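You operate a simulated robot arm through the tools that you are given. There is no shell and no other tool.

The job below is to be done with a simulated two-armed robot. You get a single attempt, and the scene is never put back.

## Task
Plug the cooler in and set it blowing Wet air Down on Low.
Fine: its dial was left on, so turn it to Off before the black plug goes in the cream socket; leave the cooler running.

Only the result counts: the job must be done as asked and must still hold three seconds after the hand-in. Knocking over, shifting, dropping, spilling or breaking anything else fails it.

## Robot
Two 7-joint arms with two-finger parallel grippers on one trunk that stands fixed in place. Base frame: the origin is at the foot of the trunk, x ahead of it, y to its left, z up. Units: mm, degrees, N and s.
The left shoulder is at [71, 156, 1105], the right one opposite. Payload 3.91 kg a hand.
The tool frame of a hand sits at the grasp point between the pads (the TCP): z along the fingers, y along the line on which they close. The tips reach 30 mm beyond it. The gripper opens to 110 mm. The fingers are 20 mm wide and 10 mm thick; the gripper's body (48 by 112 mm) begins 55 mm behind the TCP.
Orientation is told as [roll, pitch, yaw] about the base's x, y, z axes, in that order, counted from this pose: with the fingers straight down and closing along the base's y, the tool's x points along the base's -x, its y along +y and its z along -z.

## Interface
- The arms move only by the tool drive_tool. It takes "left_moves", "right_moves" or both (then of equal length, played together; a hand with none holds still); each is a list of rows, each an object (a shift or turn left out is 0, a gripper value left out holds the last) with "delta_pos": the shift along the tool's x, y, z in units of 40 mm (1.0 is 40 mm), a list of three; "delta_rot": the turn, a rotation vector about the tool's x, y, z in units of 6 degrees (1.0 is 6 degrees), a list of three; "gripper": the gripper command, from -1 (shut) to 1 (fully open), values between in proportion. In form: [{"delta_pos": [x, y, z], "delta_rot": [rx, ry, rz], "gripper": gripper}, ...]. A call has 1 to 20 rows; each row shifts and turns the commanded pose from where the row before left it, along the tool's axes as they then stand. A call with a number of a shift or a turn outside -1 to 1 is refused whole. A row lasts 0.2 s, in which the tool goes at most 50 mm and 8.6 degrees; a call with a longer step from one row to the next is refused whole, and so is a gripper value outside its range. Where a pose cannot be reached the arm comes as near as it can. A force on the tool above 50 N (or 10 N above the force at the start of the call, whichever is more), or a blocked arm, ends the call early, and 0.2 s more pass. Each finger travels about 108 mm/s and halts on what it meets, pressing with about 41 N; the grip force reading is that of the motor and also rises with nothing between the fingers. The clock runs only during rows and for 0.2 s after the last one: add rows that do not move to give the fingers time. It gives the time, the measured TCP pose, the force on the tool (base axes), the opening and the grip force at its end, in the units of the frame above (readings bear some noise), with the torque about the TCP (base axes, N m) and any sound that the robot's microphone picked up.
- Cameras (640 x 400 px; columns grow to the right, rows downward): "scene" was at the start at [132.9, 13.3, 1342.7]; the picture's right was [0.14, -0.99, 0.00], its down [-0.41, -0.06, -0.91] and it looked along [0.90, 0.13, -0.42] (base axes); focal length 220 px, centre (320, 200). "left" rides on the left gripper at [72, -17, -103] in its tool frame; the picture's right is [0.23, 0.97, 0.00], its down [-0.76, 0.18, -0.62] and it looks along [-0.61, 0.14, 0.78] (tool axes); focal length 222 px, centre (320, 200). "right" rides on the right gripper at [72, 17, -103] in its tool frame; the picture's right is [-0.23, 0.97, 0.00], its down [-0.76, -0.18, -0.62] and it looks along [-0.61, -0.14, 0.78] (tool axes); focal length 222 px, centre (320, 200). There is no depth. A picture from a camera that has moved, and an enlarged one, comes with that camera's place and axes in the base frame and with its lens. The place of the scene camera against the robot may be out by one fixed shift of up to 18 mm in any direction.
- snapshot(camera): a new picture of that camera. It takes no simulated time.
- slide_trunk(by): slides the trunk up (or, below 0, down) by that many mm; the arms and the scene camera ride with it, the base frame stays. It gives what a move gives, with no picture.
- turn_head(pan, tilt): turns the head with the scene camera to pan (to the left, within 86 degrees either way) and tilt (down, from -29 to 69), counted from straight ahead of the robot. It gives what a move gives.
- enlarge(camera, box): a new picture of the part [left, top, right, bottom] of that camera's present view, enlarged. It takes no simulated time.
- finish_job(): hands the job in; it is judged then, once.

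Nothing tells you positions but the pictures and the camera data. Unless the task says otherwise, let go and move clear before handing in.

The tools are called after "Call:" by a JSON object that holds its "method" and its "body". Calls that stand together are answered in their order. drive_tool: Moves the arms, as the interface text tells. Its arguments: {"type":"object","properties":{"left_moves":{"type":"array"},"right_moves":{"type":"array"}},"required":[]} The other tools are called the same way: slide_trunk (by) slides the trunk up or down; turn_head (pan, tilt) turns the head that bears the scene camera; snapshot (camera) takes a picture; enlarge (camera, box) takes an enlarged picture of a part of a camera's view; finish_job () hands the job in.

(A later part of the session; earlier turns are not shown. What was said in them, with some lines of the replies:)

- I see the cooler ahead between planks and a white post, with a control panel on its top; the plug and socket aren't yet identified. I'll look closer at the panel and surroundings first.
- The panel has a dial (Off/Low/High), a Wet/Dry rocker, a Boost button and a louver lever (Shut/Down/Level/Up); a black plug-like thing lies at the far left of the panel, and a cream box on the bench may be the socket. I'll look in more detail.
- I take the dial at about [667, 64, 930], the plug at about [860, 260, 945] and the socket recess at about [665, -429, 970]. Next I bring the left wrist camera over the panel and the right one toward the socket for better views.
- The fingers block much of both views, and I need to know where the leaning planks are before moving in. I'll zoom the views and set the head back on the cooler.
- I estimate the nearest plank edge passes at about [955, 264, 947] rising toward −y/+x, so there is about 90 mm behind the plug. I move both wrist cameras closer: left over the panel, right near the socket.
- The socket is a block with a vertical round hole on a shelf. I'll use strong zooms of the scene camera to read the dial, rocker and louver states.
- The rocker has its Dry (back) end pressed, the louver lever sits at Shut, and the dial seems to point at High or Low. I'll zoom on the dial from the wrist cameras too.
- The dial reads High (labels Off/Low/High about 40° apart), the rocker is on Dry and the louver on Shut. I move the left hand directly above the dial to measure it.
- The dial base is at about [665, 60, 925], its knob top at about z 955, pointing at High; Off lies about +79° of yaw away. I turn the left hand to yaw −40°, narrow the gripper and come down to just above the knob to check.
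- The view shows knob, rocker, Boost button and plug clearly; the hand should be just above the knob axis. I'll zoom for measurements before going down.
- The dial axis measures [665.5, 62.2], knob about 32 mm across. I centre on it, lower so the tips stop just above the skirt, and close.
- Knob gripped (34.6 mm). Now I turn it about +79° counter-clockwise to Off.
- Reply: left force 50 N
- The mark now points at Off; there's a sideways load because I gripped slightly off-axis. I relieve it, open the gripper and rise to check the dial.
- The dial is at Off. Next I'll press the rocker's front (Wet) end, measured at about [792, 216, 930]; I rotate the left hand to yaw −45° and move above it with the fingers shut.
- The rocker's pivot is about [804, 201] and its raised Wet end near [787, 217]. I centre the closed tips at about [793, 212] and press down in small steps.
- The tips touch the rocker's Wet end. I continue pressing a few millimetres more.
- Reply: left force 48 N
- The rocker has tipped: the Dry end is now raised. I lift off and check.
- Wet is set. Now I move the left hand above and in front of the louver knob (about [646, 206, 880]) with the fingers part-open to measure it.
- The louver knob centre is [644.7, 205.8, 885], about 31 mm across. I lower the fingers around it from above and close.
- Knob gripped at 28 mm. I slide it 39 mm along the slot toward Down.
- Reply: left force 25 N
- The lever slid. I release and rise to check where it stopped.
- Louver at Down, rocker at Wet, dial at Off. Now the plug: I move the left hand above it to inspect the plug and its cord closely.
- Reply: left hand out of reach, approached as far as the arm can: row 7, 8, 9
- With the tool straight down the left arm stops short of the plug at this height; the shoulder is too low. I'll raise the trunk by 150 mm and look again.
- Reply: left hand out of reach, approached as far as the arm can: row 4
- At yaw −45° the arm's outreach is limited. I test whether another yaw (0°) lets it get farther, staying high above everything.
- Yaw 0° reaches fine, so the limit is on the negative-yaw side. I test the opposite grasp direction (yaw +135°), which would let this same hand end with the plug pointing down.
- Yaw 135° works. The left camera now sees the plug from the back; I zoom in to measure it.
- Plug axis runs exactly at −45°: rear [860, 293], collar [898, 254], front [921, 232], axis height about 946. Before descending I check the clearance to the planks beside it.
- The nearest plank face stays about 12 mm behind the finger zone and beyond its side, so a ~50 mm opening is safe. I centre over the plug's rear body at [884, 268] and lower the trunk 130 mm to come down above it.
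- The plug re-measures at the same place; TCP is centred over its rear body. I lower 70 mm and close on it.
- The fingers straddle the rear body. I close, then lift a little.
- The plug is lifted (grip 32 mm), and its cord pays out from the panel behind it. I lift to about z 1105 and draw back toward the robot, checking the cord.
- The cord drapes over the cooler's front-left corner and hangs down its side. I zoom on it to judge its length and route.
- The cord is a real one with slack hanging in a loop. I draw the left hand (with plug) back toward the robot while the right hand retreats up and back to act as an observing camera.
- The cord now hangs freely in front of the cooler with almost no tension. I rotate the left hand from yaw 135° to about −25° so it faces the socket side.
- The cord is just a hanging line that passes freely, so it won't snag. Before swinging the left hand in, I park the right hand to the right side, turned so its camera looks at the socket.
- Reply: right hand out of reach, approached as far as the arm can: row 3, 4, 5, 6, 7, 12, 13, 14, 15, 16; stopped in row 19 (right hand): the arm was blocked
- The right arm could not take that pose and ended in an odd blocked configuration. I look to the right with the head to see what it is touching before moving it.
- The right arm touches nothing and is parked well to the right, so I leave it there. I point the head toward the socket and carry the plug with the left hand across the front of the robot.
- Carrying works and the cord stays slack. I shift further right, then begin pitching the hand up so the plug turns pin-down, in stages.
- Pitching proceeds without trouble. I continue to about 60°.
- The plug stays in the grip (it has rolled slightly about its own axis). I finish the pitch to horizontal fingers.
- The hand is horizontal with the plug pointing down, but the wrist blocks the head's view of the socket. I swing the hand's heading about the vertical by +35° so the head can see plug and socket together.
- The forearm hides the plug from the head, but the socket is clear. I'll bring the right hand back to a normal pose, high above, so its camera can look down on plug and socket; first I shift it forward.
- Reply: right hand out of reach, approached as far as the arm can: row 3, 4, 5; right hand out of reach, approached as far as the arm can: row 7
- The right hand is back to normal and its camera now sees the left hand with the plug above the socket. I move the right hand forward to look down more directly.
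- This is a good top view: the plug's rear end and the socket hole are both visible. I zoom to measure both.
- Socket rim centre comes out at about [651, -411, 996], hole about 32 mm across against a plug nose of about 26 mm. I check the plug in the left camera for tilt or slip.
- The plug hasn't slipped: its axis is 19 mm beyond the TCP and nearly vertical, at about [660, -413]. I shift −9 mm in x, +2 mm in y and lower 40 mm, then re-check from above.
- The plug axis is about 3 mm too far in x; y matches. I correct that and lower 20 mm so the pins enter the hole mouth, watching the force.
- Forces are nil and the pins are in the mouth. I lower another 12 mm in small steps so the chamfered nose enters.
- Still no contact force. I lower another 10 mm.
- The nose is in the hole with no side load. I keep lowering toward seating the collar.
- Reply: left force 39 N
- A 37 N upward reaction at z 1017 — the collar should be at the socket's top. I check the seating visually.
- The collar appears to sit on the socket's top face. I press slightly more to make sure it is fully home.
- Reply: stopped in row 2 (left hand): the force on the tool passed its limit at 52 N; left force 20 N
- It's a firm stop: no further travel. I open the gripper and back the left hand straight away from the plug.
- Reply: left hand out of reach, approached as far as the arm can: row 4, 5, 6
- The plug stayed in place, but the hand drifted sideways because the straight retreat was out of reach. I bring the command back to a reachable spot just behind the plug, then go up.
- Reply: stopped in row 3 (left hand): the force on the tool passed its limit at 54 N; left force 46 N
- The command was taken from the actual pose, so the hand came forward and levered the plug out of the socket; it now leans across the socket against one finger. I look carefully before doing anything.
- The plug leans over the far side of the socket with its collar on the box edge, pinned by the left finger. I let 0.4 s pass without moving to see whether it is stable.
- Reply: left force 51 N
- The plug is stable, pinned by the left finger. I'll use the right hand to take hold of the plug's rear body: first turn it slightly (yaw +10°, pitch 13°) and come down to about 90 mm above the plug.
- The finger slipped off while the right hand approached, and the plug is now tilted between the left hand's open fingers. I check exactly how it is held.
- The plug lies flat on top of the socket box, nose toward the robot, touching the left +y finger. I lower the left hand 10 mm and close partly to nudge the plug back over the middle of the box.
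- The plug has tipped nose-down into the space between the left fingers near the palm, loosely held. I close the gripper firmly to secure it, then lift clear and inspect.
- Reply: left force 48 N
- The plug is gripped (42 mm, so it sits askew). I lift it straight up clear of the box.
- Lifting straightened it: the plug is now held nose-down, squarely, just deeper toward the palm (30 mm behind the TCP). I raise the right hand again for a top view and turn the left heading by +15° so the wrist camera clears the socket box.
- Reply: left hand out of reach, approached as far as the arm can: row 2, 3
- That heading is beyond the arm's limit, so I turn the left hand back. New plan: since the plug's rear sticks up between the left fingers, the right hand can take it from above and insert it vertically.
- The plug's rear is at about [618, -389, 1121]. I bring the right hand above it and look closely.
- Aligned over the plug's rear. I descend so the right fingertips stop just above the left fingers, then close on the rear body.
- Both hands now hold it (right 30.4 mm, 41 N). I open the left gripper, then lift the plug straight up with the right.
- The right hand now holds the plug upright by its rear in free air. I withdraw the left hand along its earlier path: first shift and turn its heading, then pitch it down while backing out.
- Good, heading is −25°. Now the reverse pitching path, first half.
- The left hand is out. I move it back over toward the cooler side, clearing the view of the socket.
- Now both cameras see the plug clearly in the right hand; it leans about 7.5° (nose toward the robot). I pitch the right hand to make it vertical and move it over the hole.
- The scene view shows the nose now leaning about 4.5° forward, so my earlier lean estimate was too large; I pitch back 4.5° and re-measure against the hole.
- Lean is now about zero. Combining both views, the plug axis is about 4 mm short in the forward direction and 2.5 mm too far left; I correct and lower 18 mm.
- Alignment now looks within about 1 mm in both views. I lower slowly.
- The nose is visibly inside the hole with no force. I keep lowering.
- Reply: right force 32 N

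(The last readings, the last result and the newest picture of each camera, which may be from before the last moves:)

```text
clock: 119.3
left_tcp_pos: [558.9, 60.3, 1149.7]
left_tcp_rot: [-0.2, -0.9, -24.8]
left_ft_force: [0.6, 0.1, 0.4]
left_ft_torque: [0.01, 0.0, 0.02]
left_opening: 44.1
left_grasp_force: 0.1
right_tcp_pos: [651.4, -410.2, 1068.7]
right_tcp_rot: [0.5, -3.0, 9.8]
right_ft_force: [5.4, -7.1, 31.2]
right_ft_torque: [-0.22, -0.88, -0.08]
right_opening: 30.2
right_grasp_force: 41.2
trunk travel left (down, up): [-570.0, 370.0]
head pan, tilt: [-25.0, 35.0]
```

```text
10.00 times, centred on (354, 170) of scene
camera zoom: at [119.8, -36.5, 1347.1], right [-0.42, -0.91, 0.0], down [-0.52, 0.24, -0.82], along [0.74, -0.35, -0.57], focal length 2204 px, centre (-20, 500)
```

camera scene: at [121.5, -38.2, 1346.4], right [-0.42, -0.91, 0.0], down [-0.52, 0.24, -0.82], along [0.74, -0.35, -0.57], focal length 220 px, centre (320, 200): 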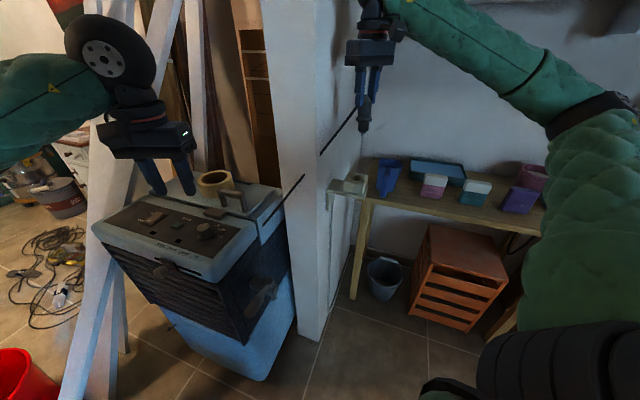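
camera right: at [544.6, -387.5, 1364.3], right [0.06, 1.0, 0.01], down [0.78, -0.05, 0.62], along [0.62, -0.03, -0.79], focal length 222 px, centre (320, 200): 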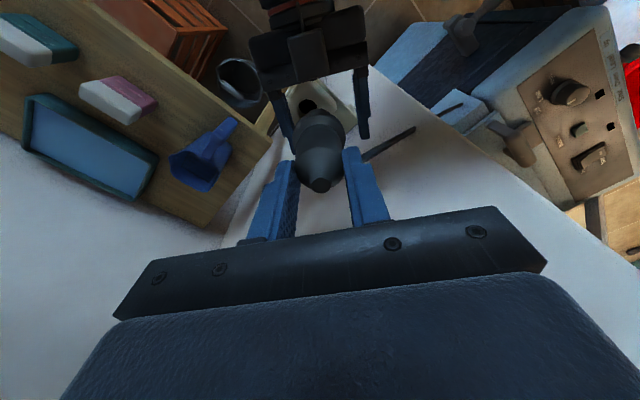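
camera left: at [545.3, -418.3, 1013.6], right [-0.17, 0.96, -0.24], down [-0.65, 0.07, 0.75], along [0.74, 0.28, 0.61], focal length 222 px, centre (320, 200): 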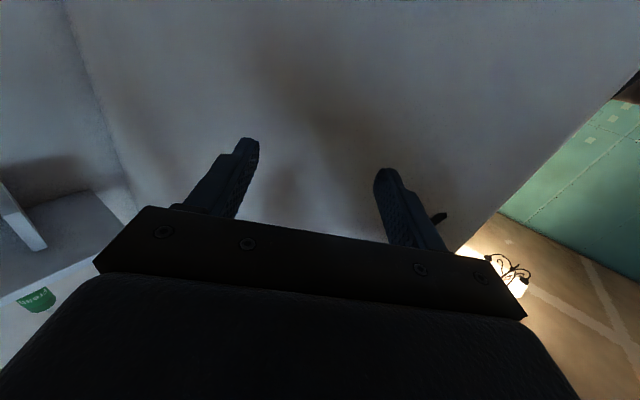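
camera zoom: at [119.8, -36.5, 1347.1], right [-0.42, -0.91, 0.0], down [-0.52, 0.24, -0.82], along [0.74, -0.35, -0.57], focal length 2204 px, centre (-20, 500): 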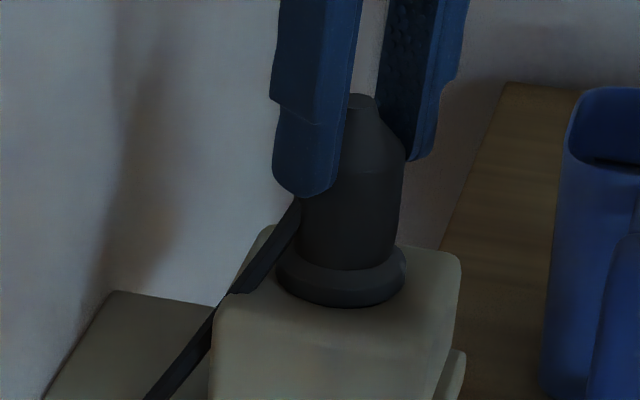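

The collar is now flush on the socket and a firm 31 N reaction shows it is seated. I open the right gripper and rise straight up.

Call:
{"method": "drive_tool", "body": {"right_moves": [{"gripper": -0.2}, {"gripper": 0.1}, {"gripper": 0.1}, {"delta_pos": [-0.025, 0, -0.5]}, {"delta_pos": [-0.04, 0, -0.8]}, {"delta_pos": [-0.04, 0, -0.8]}, {"delta_pos": [-0.04, 0, -0.8]}, {"delta_pos": [0, 0, 0]}]}}

Call:
{"method": "snapshot", "body": {"camera": "scene"}}

Call:
{"method": "enlarge", "body": {"camera": "scene", "box": [330, 150, 378, 200]}}

Call:
{"method": "enlarge", "body": {"camera": "right", "box": [250, 40, 410, 200]}}

```text
clock: 121.1
left_tcp_pos: [560.8, 59.6, 1148.2]
left_tcp_rot: [-0.2, -0.7, -24.8]
left_ft_force: [-0.2, 0.2, -0.9]
left_ft_torque: [0.05, -0.01, 0.02]
left_opening: 43.9
left_grasp_force: 0.0
right_tcp_pos: [653.3, -413.4, 1179.9]
right_tcp_rot: [0.4, -2.9, 10.0]
right_ft_force: [0.6, 0.3, 0.3]
right_ft_torque: [-0.01, -0.01, 0.02]
right_opening: 60.6
right_grasp_force: 0.1
trunk travel left (down, up): [-570.0, 370.0]
head pan, tilt: [-25.0, 35.0]
```

```text
taken
camera scene: at [121.9, -37.5, 1346.4], right [-0.42, -0.91, 0.0], down [-0.52, 0.24, -0.82], along [0.74, -0.35, -0.57], focal length 220 px, centre (320, 200)
```

scene: 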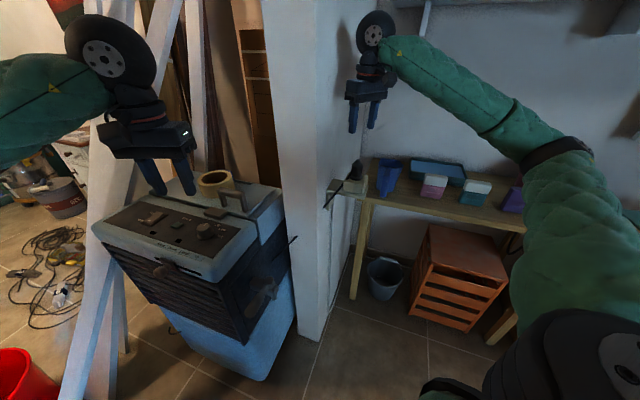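

```text
8.00 times, centred on (354, 175) of scene
camera zoom: at [121.9, -37.5, 1346.4], right [-0.42, -0.91, 0.0], down [-0.52, 0.24, -0.82], along [0.74, -0.35, -0.57], focal length 1763 px, centre (48, 400)
```

zoom: 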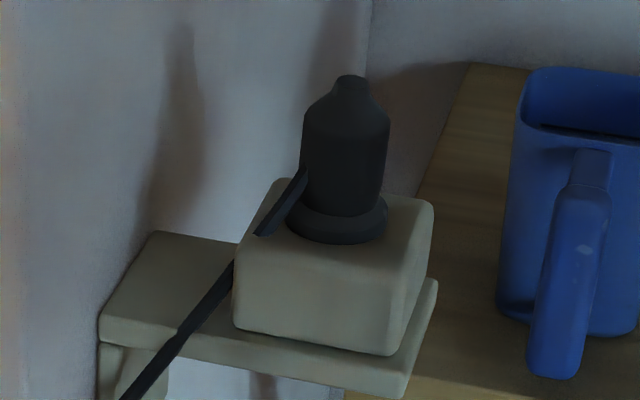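

```text
2.50 times, centred on (330, 120) of right
camera zoom: at [573.5, -411.1, 1281.1], right [0.05, 1.0, 0.02], down [0.75, -0.05, 0.66], along [0.66, -0.02, -0.75], focal length 555 px, centre (295, 400)
```

zoom: 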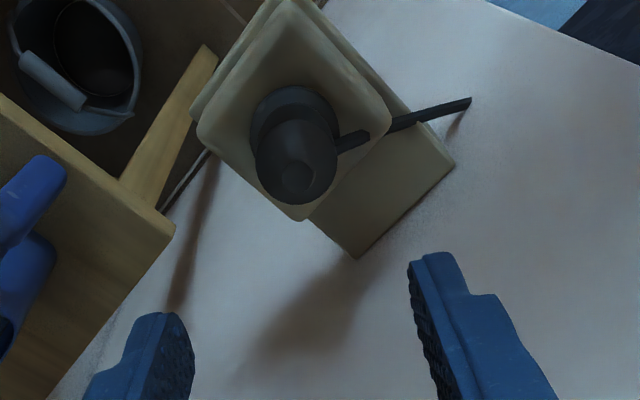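

The plug stands fully seated. Now the dial: I bring the left hand over the knob at yaw +15° with the fingers at 63 mm.

Call:
{"method": "turn_head", "body": {"pan": 5, "tilt": 35}}

Call:
{"method": "drive_tool", "body": {"left_moves": [{"delta_rot": [0, 0.13, -0.953], "gripper": 0.15}, {"delta_rot": [0, 0, -0.953]}, {"delta_rot": [0, 0, -0.953]}, {"delta_rot": [0, 0, -0.953]}, {"delta_rot": [0, 0, -0.953]}, {"delta_rot": [0, 0, -0.953]}, {"delta_rot": [0, 0, -0.953]}, {"delta_pos": [-0.516, -0.136, 0.64]}, {"delta_pos": [-0.516, -0.136, 0.64]}, {"delta_pos": [-0.516, -0.136, 0.64]}, {"delta_pos": [-0.516, -0.136, 0.64]}, {"delta_pos": [-0.516, -0.136, 0.5]}, {"delta_pos": [0, 0, 0]}]}}

Call:
{"method": "snapshot", "body": {"camera": "scene"}}

Call:
{"method": "snapshot", "body": {"camera": "left"}}

Call:
{"method": "enlarge", "body": {"camera": "left", "box": [240, 60, 420, 220]}}

```text
clock: 122.0
left_tcp_pos: [561.5, 59.6, 1148.1]
left_tcp_rot: [-0.2, -0.8, -24.8]
left_ft_force: [-0.6, 0.1, -0.6]
left_ft_torque: [0.0, -0.01, 0.03]
left_opening: 43.9
left_grasp_force: 0.0
right_tcp_pos: [652.8, -413.9, 1180.9]
right_tcp_rot: [0.5, -2.8, 9.9]
right_ft_force: [-0.4, -0.4, 0.2]
right_ft_torque: [0.01, 0.0, 0.0]
right_opening: 60.4
right_grasp_force: 0.0
trunk travel left (down, up): [-570.0, 370.0]
head pan, tilt: [5.0, 35.0]
```

```text
clock: 124.8
left_tcp_pos: [667.4, 59.0, 1028.1]
left_tcp_rot: [-0.3, 0.1, 15.3]
left_ft_force: [-0.5, -0.3, 0.7]
left_ft_torque: [-0.01, -0.01, 0.04]
left_opening: 63.0
left_grasp_force: 0.1
right_tcp_pos: [652.4, -412.0, 1180.9]
right_tcp_rot: [0.4, -2.8, 10.0]
right_ft_force: [0.4, 0.0, -0.6]
right_ft_torque: [-0.01, -0.01, 0.0]
right_opening: 60.5
right_grasp_force: 0.0
trunk travel left (down, up): [-570.0, 370.0]
head pan, tilt: [5.0, 35.0]
```

```text
taken
camera scene: at [129.0, 7.8, 1346.5], right [0.09, -1.0, 0.0], down [-0.57, -0.05, -0.82], along [0.82, 0.07, -0.57], focal length 220 px, centre (320, 200)
```

scene: 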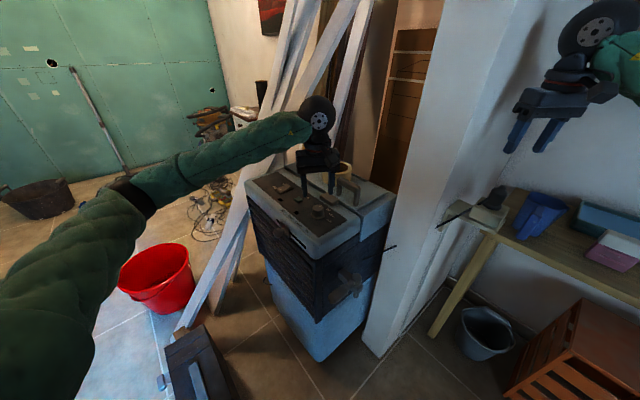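

```text
taken
camera left: at [601.6, 25.4, 1131.9], right [-0.48, 0.88, 0.0], down [0.69, 0.37, 0.62], along [0.55, 0.29, -0.78], focal length 222 px, centre (320, 200)
```

left: 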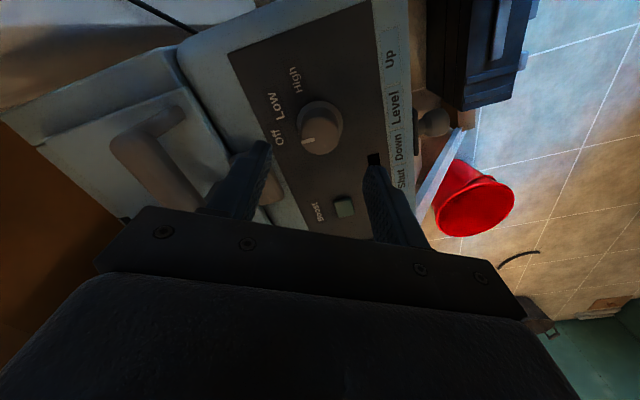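

```text
2.50 times, centred on (330, 140) of left
camera zoom: at [601.6, 25.4, 1131.9], right [-0.48, 0.88, 0.0], down [0.69, 0.37, 0.62], along [0.55, 0.29, -0.78], focal length 555 px, centre (295, 350)
```

zoom: 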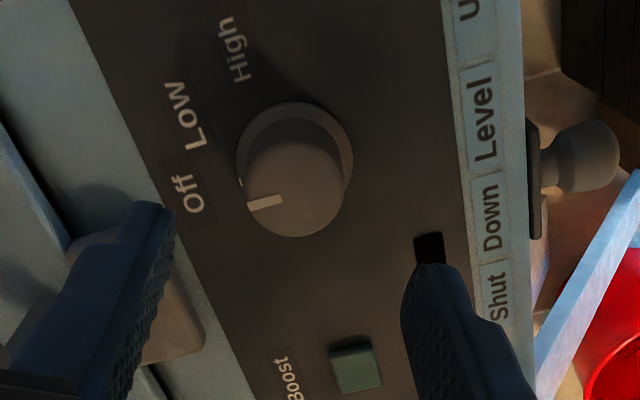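

The knob is centred at about [666.5, 60] and still at Off; louver at Down. I lower onto the knob and grip it.

Call:
{"method": "drive_tool", "body": {"left_moves": [{"delta_pos": [0.005, 0.027, 0.6]}, {"delta_pos": [0, 0, 0.6]}, {"delta_pos": [0, 0, 0.43]}, {"delta_pos": [0, 0, 0]}, {"gripper": -1}, {"gripper": -1}, {"gripper": -1}, {"gripper": -1}]}}

Call:
{"method": "enlarge", "body": {"camera": "scene", "box": [280, 170, 360, 240]}}

```text
clock: 126.6
left_tcp_pos: [665.7, 59.6, 962.1]
left_tcp_rot: [-0.1, 0.1, 15.2]
left_ft_force: [1.6, -12.2, 0.6]
left_ft_torque: [-0.49, -0.16, -0.02]
left_opening: 34.6
left_grasp_force: 45.3
right_tcp_pos: [652.7, -413.3, 1180.5]
right_tcp_rot: [0.5, -2.8, 10.1]
right_ft_force: [0.4, -0.4, 0.2]
right_ft_torque: [0.01, 0.01, -0.02]
right_opening: 60.3
right_grasp_force: 0.0
trunk travel left (down, up): [-570.0, 370.0]
head pan, tilt: [5.0, 35.0]
```

```text
5.71 times, centred on (320, 205) of scene
camera zoom: at [129.5, 6.7, 1346.5], right [0.09, -1.0, 0.0], down [-0.57, -0.05, -0.82], along [0.82, 0.07, -0.57], focal length 1259 px, centre (320, 171)
```

zoom: 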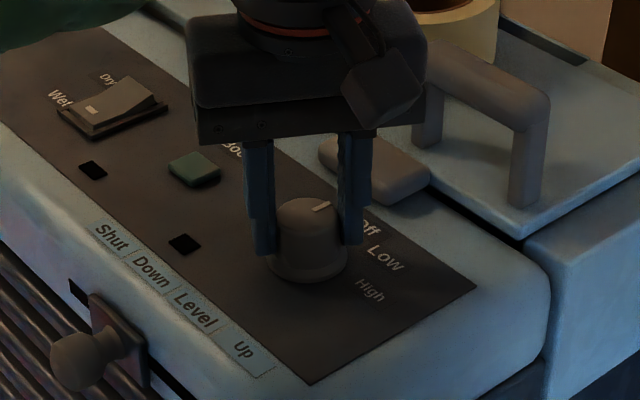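

Knob gripped. I turn it clockwise 39.5° to Low.

Call:
{"method": "drive_tool", "body": {"left_moves": [{"delta_pos": [0, -0.02, 0]}, {"delta_rot": [0, 0, 0.94]}, {"delta_rot": [0, 0, 0.94]}, {"delta_rot": [0, 0, 0.94]}, {"delta_rot": [0, 0, 0.94]}, {"delta_rot": [0, 0, 0.94]}, {"delta_rot": [0, 0, 0.94]}, {"delta_rot": [0, 0, 0.94]}, {"delta_rot": [0, 0, 0]}]}}

Call:
{"method": "enlarge", "body": {"camera": "scene", "box": [280, 170, 360, 240]}}

Call:
{"method": "enlarge", "body": {"camera": "left", "box": [240, 60, 420, 220]}}

```text
clock: 128.6
left_tcp_pos: [665.6, 61.6, 961.6]
left_tcp_rot: [-0.1, -0.1, -24.2]
left_ft_force: [-4.9, 8.5, 8.8]
left_ft_torque: [0.45, 0.29, 0.04]
left_opening: 35.1
left_grasp_force: 45.3
right_tcp_pos: [652.0, -412.0, 1181.4]
right_tcp_rot: [0.4, -2.8, 10.0]
right_ft_force: [0.0, 0.2, -0.7]
right_ft_torque: [-0.01, -0.03, 0.02]
right_opening: 60.5
right_grasp_force: 0.1
trunk travel left (down, up): [-570.0, 370.0]
head pan, tilt: [5.0, 35.0]
```

```text
5.71 times, centred on (320, 205) of scene
camera zoom: at [128.5, 8.5, 1346.6], right [0.09, -1.0, 0.0], down [-0.57, -0.05, -0.82], along [0.82, 0.07, -0.57], focal length 1259 px, centre (320, 171)
```

zoom: 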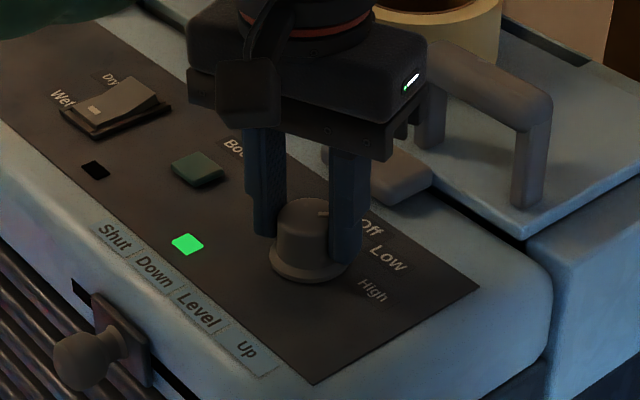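

```text
2.50 times, centred on (330, 140) of left
camera zoom: at [592.8, 76.2, 1066.7], right [0.19, 0.98, 0.0], down [0.77, -0.15, 0.62], along [0.61, -0.12, -0.78], focal length 555 px, centre (295, 350)
```

zoom: 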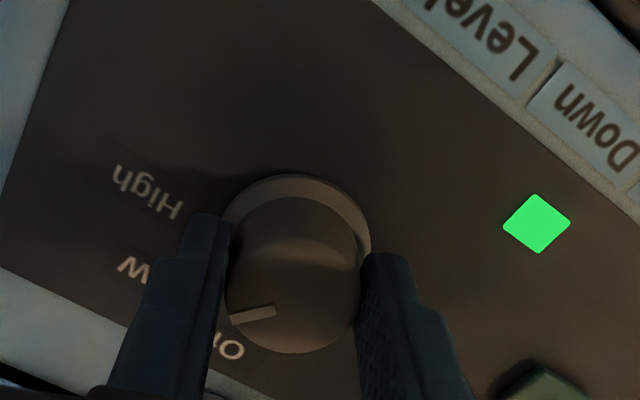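

The green lamp lit up: the cooler has power and is on. I release the knob, rise, and check the pointer and the second lamp.

Call:
{"method": "drive_tool", "body": {"left_moves": [{"gripper": 0.15}, {"gripper": 0.15}, {"gripper": 0.15}, {"delta_pos": [0, 0, -0.7]}, {"delta_pos": [0, 0, -0.9]}, {"delta_pos": [0.5, -0.2, -0.7]}, {"delta_pos": [0.7, -0.3, -0.5]}, {"delta_pos": [0, 0, 0]}]}}

Call:
{"method": "enlarge", "body": {"camera": "scene", "box": [250, 160, 360, 240]}}

Call:
{"method": "enlarge", "body": {"camera": "scene", "box": [300, 190, 348, 222]}}

Call:
{"method": "enlarge", "body": {"camera": "scene", "box": [265, 170, 313, 202]}}

Call:
{"method": "snapshot", "body": {"camera": "left"}}

```text
clock: 130.4
left_tcp_pos: [615.3, 62.3, 1075.1]
left_tcp_rot: [-0.2, 0.0, -24.2]
left_ft_force: [-0.3, 0.2, -0.8]
left_ft_torque: [-0.03, -0.01, 0.02]
left_opening: 63.3
left_grasp_force: 0.0
right_tcp_pos: [652.7, -412.9, 1180.1]
right_tcp_rot: [0.4, -2.9, 10.0]
right_ft_force: [-0.5, 0.5, 0.8]
right_ft_torque: [0.02, -0.02, 0.02]
right_opening: 60.6
right_grasp_force: 0.0
trunk travel left (down, up): [-570.0, 370.0]
head pan, tilt: [5.0, 35.0]
```

```text
5.00 times, centred on (305, 200) of scene
camera zoom: at [129.9, 7.9, 1346.4], right [0.09, -1.0, 0.0], down [-0.57, -0.05, -0.82], along [0.82, 0.07, -0.57], focal length 1102 px, centre (395, 200)
```

zoom: 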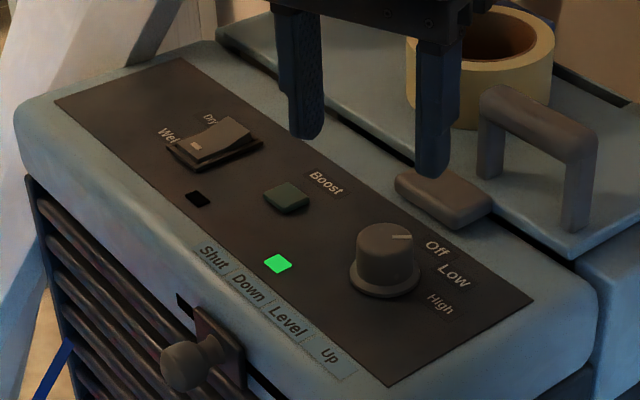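

```text
12.50 times, centred on (324, 206) of scene
camera zoom: at [129.9, 7.9, 1346.4], right [0.09, -1.0, 0.0], down [-0.57, -0.05, -0.82], along [0.82, 0.07, -0.57], focal length 2755 px, centre (270, 125)
```

zoom: 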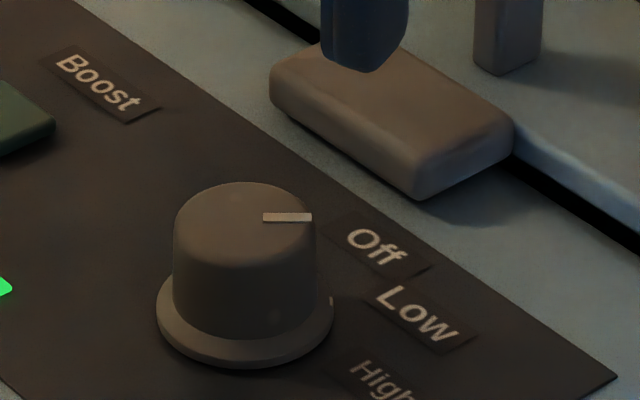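

```text
12.50 times, centred on (289, 186) of scene
camera zoom: at [129.9, 7.9, 1346.4], right [0.09, -1.0, 0.0], down [-0.57, -0.05, -0.82], along [0.82, 0.07, -0.57], focal length 2755 px, centre (708, 375)
```

zoom: 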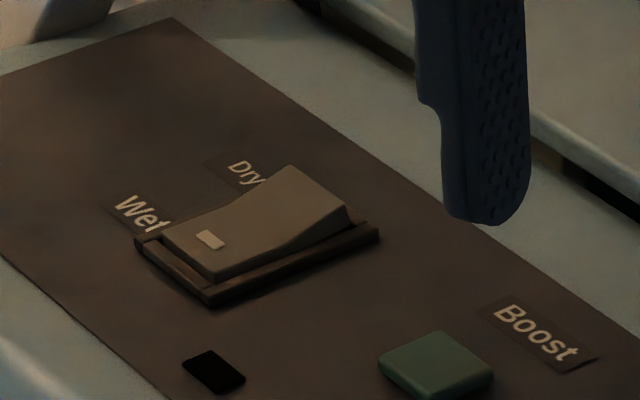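

```text
taken
camera left: at [541.9, 78.0, 1179.7], right [0.19, 0.98, 0.0], down [0.77, -0.15, 0.62], along [0.61, -0.12, -0.78], focal length 222 px, centre (320, 200)
```

left: 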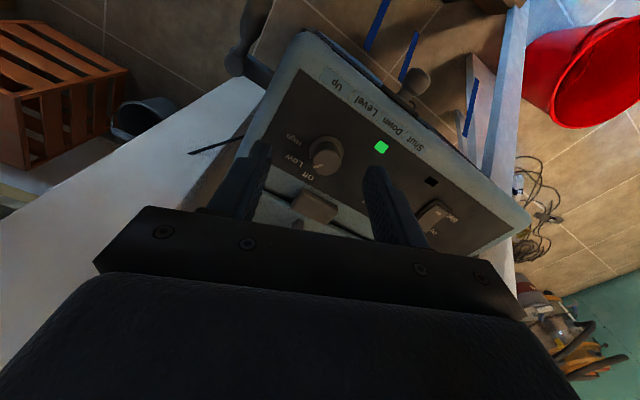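

Dial at Low, rocker on Wet, and blue streaks now come out of the louver. I look at the airflow and louver lever to confirm direction.

Call:
{"method": "enlarge", "body": {"camera": "left", "box": [300, 0, 540, 180]}}

Call:
{"method": "enlarge", "body": {"camera": "scene", "box": [200, 190, 340, 340]}}

Call:
{"method": "enlarge", "body": {"camera": "scene", "box": [270, 205, 318, 240]}}

```text
2.22 times, centred on (420, 90) of left
camera zoom: at [541.9, 78.0, 1179.7], right [0.19, 0.98, 0.0], down [0.77, -0.15, 0.62], along [0.61, -0.12, -0.78], focal length 494 px, centre (98, 444)
```

zoom: 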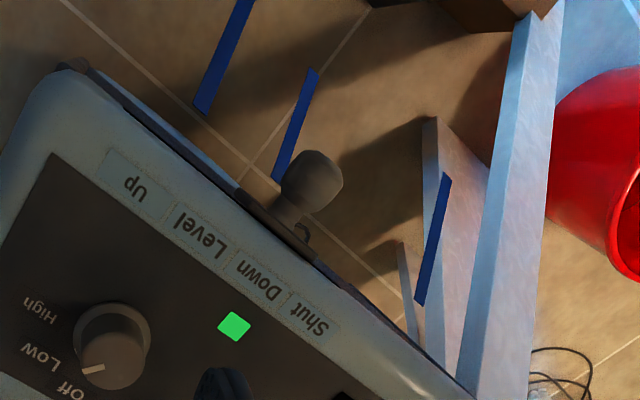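

```text
2.67 times, centred on (270, 265) of scene
camera zoom: at [129.9, 7.9, 1346.4], right [0.09, -1.0, 0.0], down [-0.57, -0.05, -0.82], along [0.82, 0.07, -0.57], focal length 588 px, centre (453, 27)
```

zoom: 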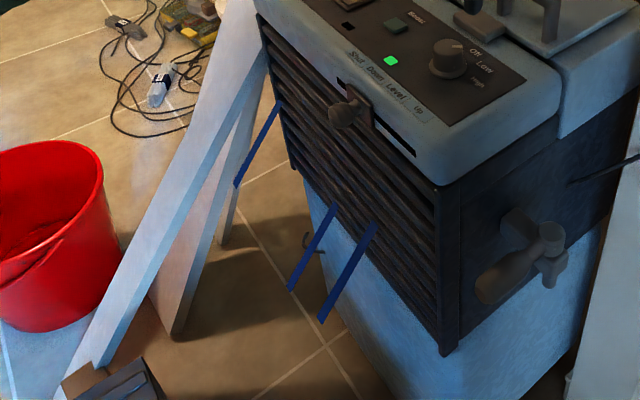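

```text
11.43 times, centred on (294, 222) of scene
camera zoom: at [129.9, 7.9, 1346.4], right [0.09, -1.0, 0.0], down [-0.57, -0.05, -0.82], along [0.82, 0.07, -0.57], focal length 2519 px, centre (617, -57)
```

zoom: 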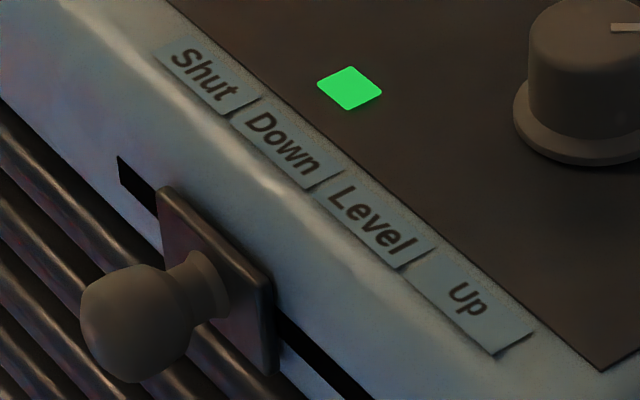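

Streamers blow downward from the louver, lamp is green, dial on Low and rocker on Wet. I move both hands clear and do a last check of everything.

Call:
{"method": "drive_tool", "body": {"left_moves": [{"delta_pos": [0.5, -0.1, -0.6]}, {"delta_pos": [0.6, -0.1, -0.6]}, {"delta_pos": [0.6, 0, -0.6]}, {"delta_pos": [0, 0, 0]}], "right_moves": [{"delta_pos": [0, 0, -0.7]}, {"delta_pos": [0, 0, -0.8]}, {"delta_pos": [0, 0, -0.8]}, {"delta_pos": [0, 0, 0]}]}}

Call:
{"method": "snapshot", "body": {"camera": "scene"}}

Call:
{"method": "enlarge", "body": {"camera": "scene", "box": [460, 170, 540, 250]}}

Call:
{"method": "enlarge", "body": {"camera": "scene", "box": [230, 140, 390, 300]}}

Call:
{"method": "snapshot", "body": {"camera": "right"}}

```text
clock: 131.4
left_tcp_pos: [549.4, 83.4, 1146.0]
left_tcp_rot: [-0.2, 0.0, -24.2]
left_ft_force: [0.4, 0.7, 0.6]
left_ft_torque: [0.01, 0.01, -0.01]
left_opening: 63.3
left_grasp_force: 0.1
right_tcp_pos: [648.7, -414.7, 1271.2]
right_tcp_rot: [0.5, -2.7, 10.1]
right_ft_force: [0.1, 0.2, -1.0]
right_ft_torque: [-0.02, 0.02, 0.01]
right_opening: 60.3
right_grasp_force: 0.0
trunk travel left (down, up): [-570.0, 370.0]
head pan, tilt: [5.0, 35.0]
```

```text
taken
camera scene: at [130.7, 7.0, 1346.3], right [0.09, -1.0, 0.0], down [-0.57, -0.05, -0.82], along [0.82, 0.07, -0.57], focal length 220 px, centre (320, 200)
```

scene: 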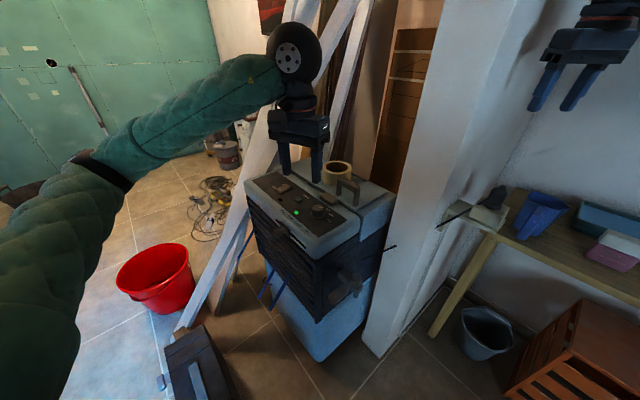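

```text
5.00 times, centred on (500, 210) of scene
camera zoom: at [130.7, 7.0, 1346.3], right [0.09, -1.0, 0.0], down [-0.57, -0.05, -0.82], along [0.82, 0.07, -0.57], focal length 1102 px, centre (-580, 150)
```

zoom: 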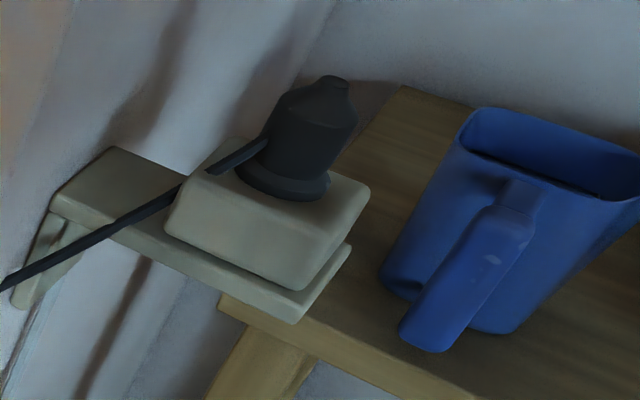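

```text
2.50 times, centred on (310, 220) of scene
camera zoom: at [130.7, 7.0, 1346.3], right [0.09, -1.0, 0.0], down [-0.57, -0.05, -0.82], along [0.82, 0.07, -0.57], focal length 551 px, centre (345, 150)
```

zoom: 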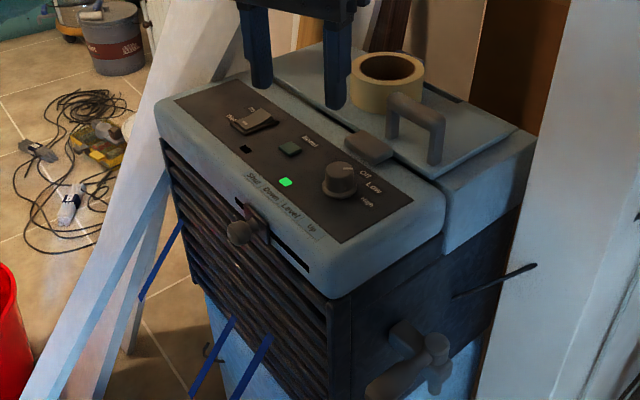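

```text
taken
camera right: at [568.2, -412.8, 1372.2], right [0.05, 1.0, 0.02], down [0.75, -0.05, 0.66], along [0.66, -0.02, -0.75], focal length 222 px, centre (320, 200)
```

right: 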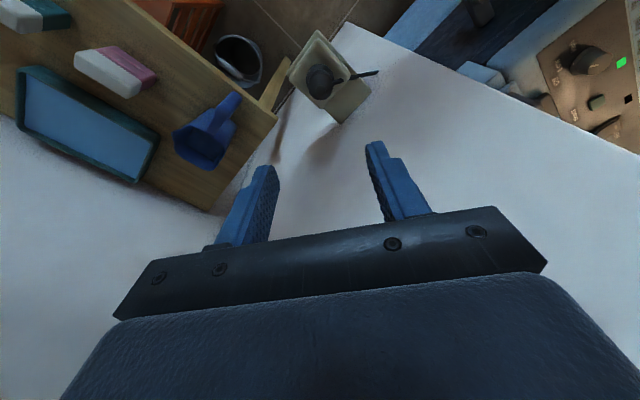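

Everything looks right; I take one last look at the bench and shelf on the right to be sure nothing was disturbed.

Call:
{"method": "turn_head", "body": {"pan": -55, "tilt": 25}}

Call:
{"method": "snapshot", "body": {"camera": "scene"}}

Call:
{"method": "turn_head", "body": {"pan": 8, "tilt": 30}}

Call:
{"method": "enlarge", "body": {"camera": "scene", "box": [230, 140, 400, 320]}}

```text
clock: 132.7
left_tcp_pos: [549.0, 82.8, 1146.7]
left_tcp_rot: [-0.2, 0.0, -24.3]
left_ft_force: [0.2, -0.4, -0.2]
left_ft_torque: [0.03, 0.01, 0.01]
left_opening: 63.3
left_grasp_force: 0.0
right_tcp_pos: [646.0, -413.8, 1272.9]
right_tcp_rot: [0.4, -2.7, 10.0]
right_ft_force: [0.5, 0.2, -0.4]
right_ft_torque: [-0.01, -0.02, -0.02]
right_opening: 60.2
right_grasp_force: 0.1
trunk travel left (down, up): [-570.0, 370.0]
head pan, tilt: [-55.0, 25.0]
```

```text
taken
camera scene: at [94.6, -75.3, 1362.3], right [-0.82, -0.57, 0.0], down [-0.24, 0.35, -0.91], along [0.52, -0.74, -0.42], focal length 220 px, centre (320, 200)
```

scene: 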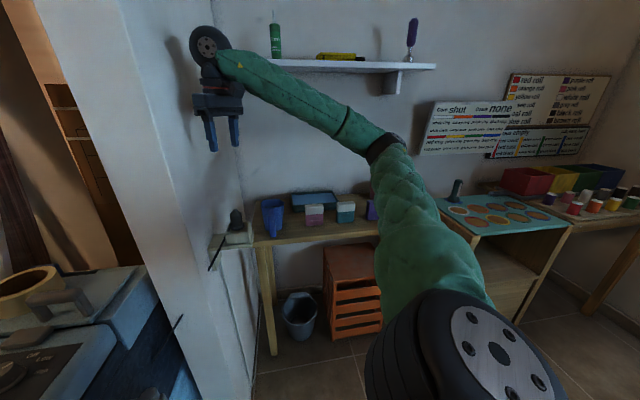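

```text
clock: 134.1
left_tcp_pos: [548.4, 84.2, 1145.5]
left_tcp_rot: [-0.1, 0.0, -24.2]
left_ft_force: [0.5, 0.4, 0.3]
left_ft_torque: [-0.01, 0.02, 0.01]
left_opening: 63.2
left_grasp_force: 0.0
right_tcp_pos: [645.7, -413.2, 1271.6]
right_tcp_rot: [0.4, -2.8, 10.0]
right_ft_force: [0.1, -0.4, -0.9]
right_ft_torque: [0.04, 0.01, 0.03]
right_opening: 60.4
right_grasp_force: 0.1
trunk travel left (down, up): [-570.0, 370.0]
head pan, tilt: [8.0, 30.0]
```

```text
2.22 times, centred on (315, 230) of scene
camera zoom: at [131.2, 12.7, 1354.3], right [0.14, -0.99, 0.0], down [-0.5, -0.07, -0.87], along [0.86, 0.12, -0.5], focal length 490 px, centre (331, 133)
```

zoom: 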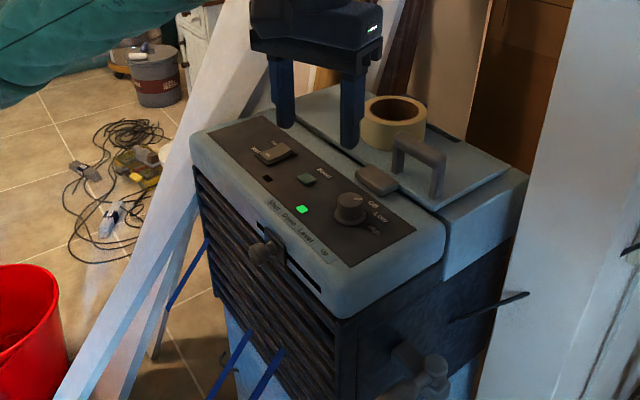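

There is a chart on the wall; I read it in case it bears on the cooler.

Call:
{"method": "turn_head", "body": {"pan": -60, "tilt": 15}}

Call:
{"method": "snapshot", "body": {"camera": "scene"}}

Call:
{"method": "enlarge", "body": {"camera": "scene", "box": [400, 80, 600, 200]}}

```text
clock: 135.4
left_tcp_pos: [548.6, 83.6, 1147.9]
left_tcp_rot: [-0.1, 0.0, -24.3]
left_ft_force: [0.8, 0.3, -0.5]
left_ft_torque: [-0.02, 0.0, 0.01]
left_opening: 63.2
left_grasp_force: 0.0
right_tcp_pos: [646.9, -413.1, 1273.1]
right_tcp_rot: [0.4, -2.8, 10.0]
right_ft_force: [0.6, 0.0, 0.2]
right_ft_torque: [0.01, -0.01, -0.06]
right_opening: 60.3
right_grasp_force: 0.0
trunk travel left (down, up): [-570.0, 370.0]
head pan, tilt: [-60.0, 15.0]
```

```text
taken
camera scene: at [88.4, -80.7, 1378.5], right [-0.87, -0.5, 0.0], down [-0.13, 0.22, -0.97], along [0.48, -0.84, -0.26], focal length 220 px, centre (320, 200)
```

scene: 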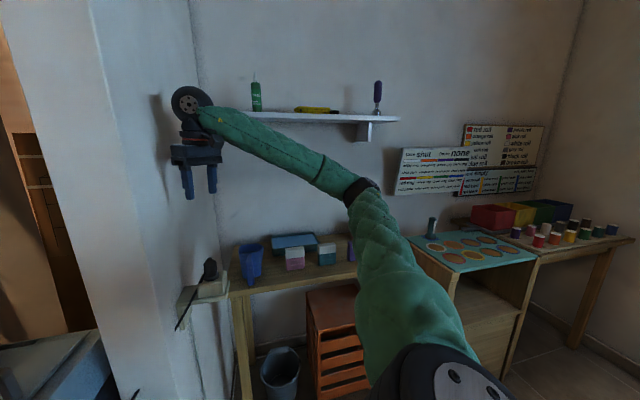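

```text
3.20 times, centred on (500, 140) of scene
camera zoom: at [88.4, -80.7, 1378.5], right [-0.87, -0.5, 0.0], down [-0.13, 0.22, -0.97], along [0.48, -0.84, -0.26], focal length 705 px, centre (-256, 392)
```

zoom: 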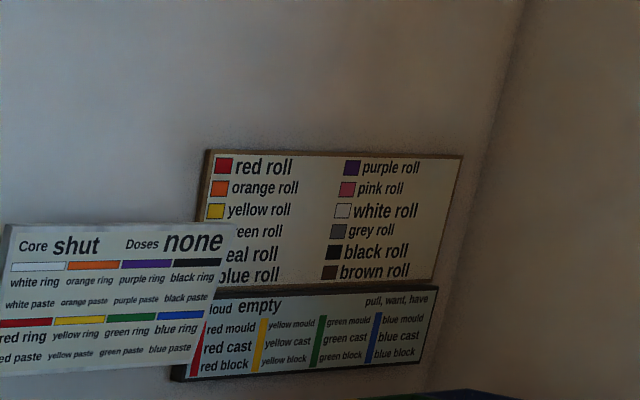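

The chart belongs to other work and has nothing to do with the cooler. The plug is seated in the socket, and the cooler is running on Low, Wet, with the louver at Down. Both hands are clear, so I'm handing the job in.

Call:
{"method": "finish_job", "body": {}}

```text
The job is handed in.
```

The cooler is plugged in and running: the plug is seated in the cream socket, the dial is on Low, the rocker is on Wet and the louver is at Down. I turned the dial to Off before the plug went in. The power lamp came on when I turned the dial to Low, and the streamers blow downward.

- **Plug:** it took two tries. As I first let go, my hand levered the plug back out of the socket. I caught it, passed it to the other hand and reinserted it. It was still seated when I last looked, and nothing on the bench or wall shelf looked disturbed.
- **Wet setting:** I set Wet by pressing the end of the rocker marked Wet. A second lamp beside the rocker stayed dark, and I don't know what it is for.

Both hands are clear of the cooler and the socket.
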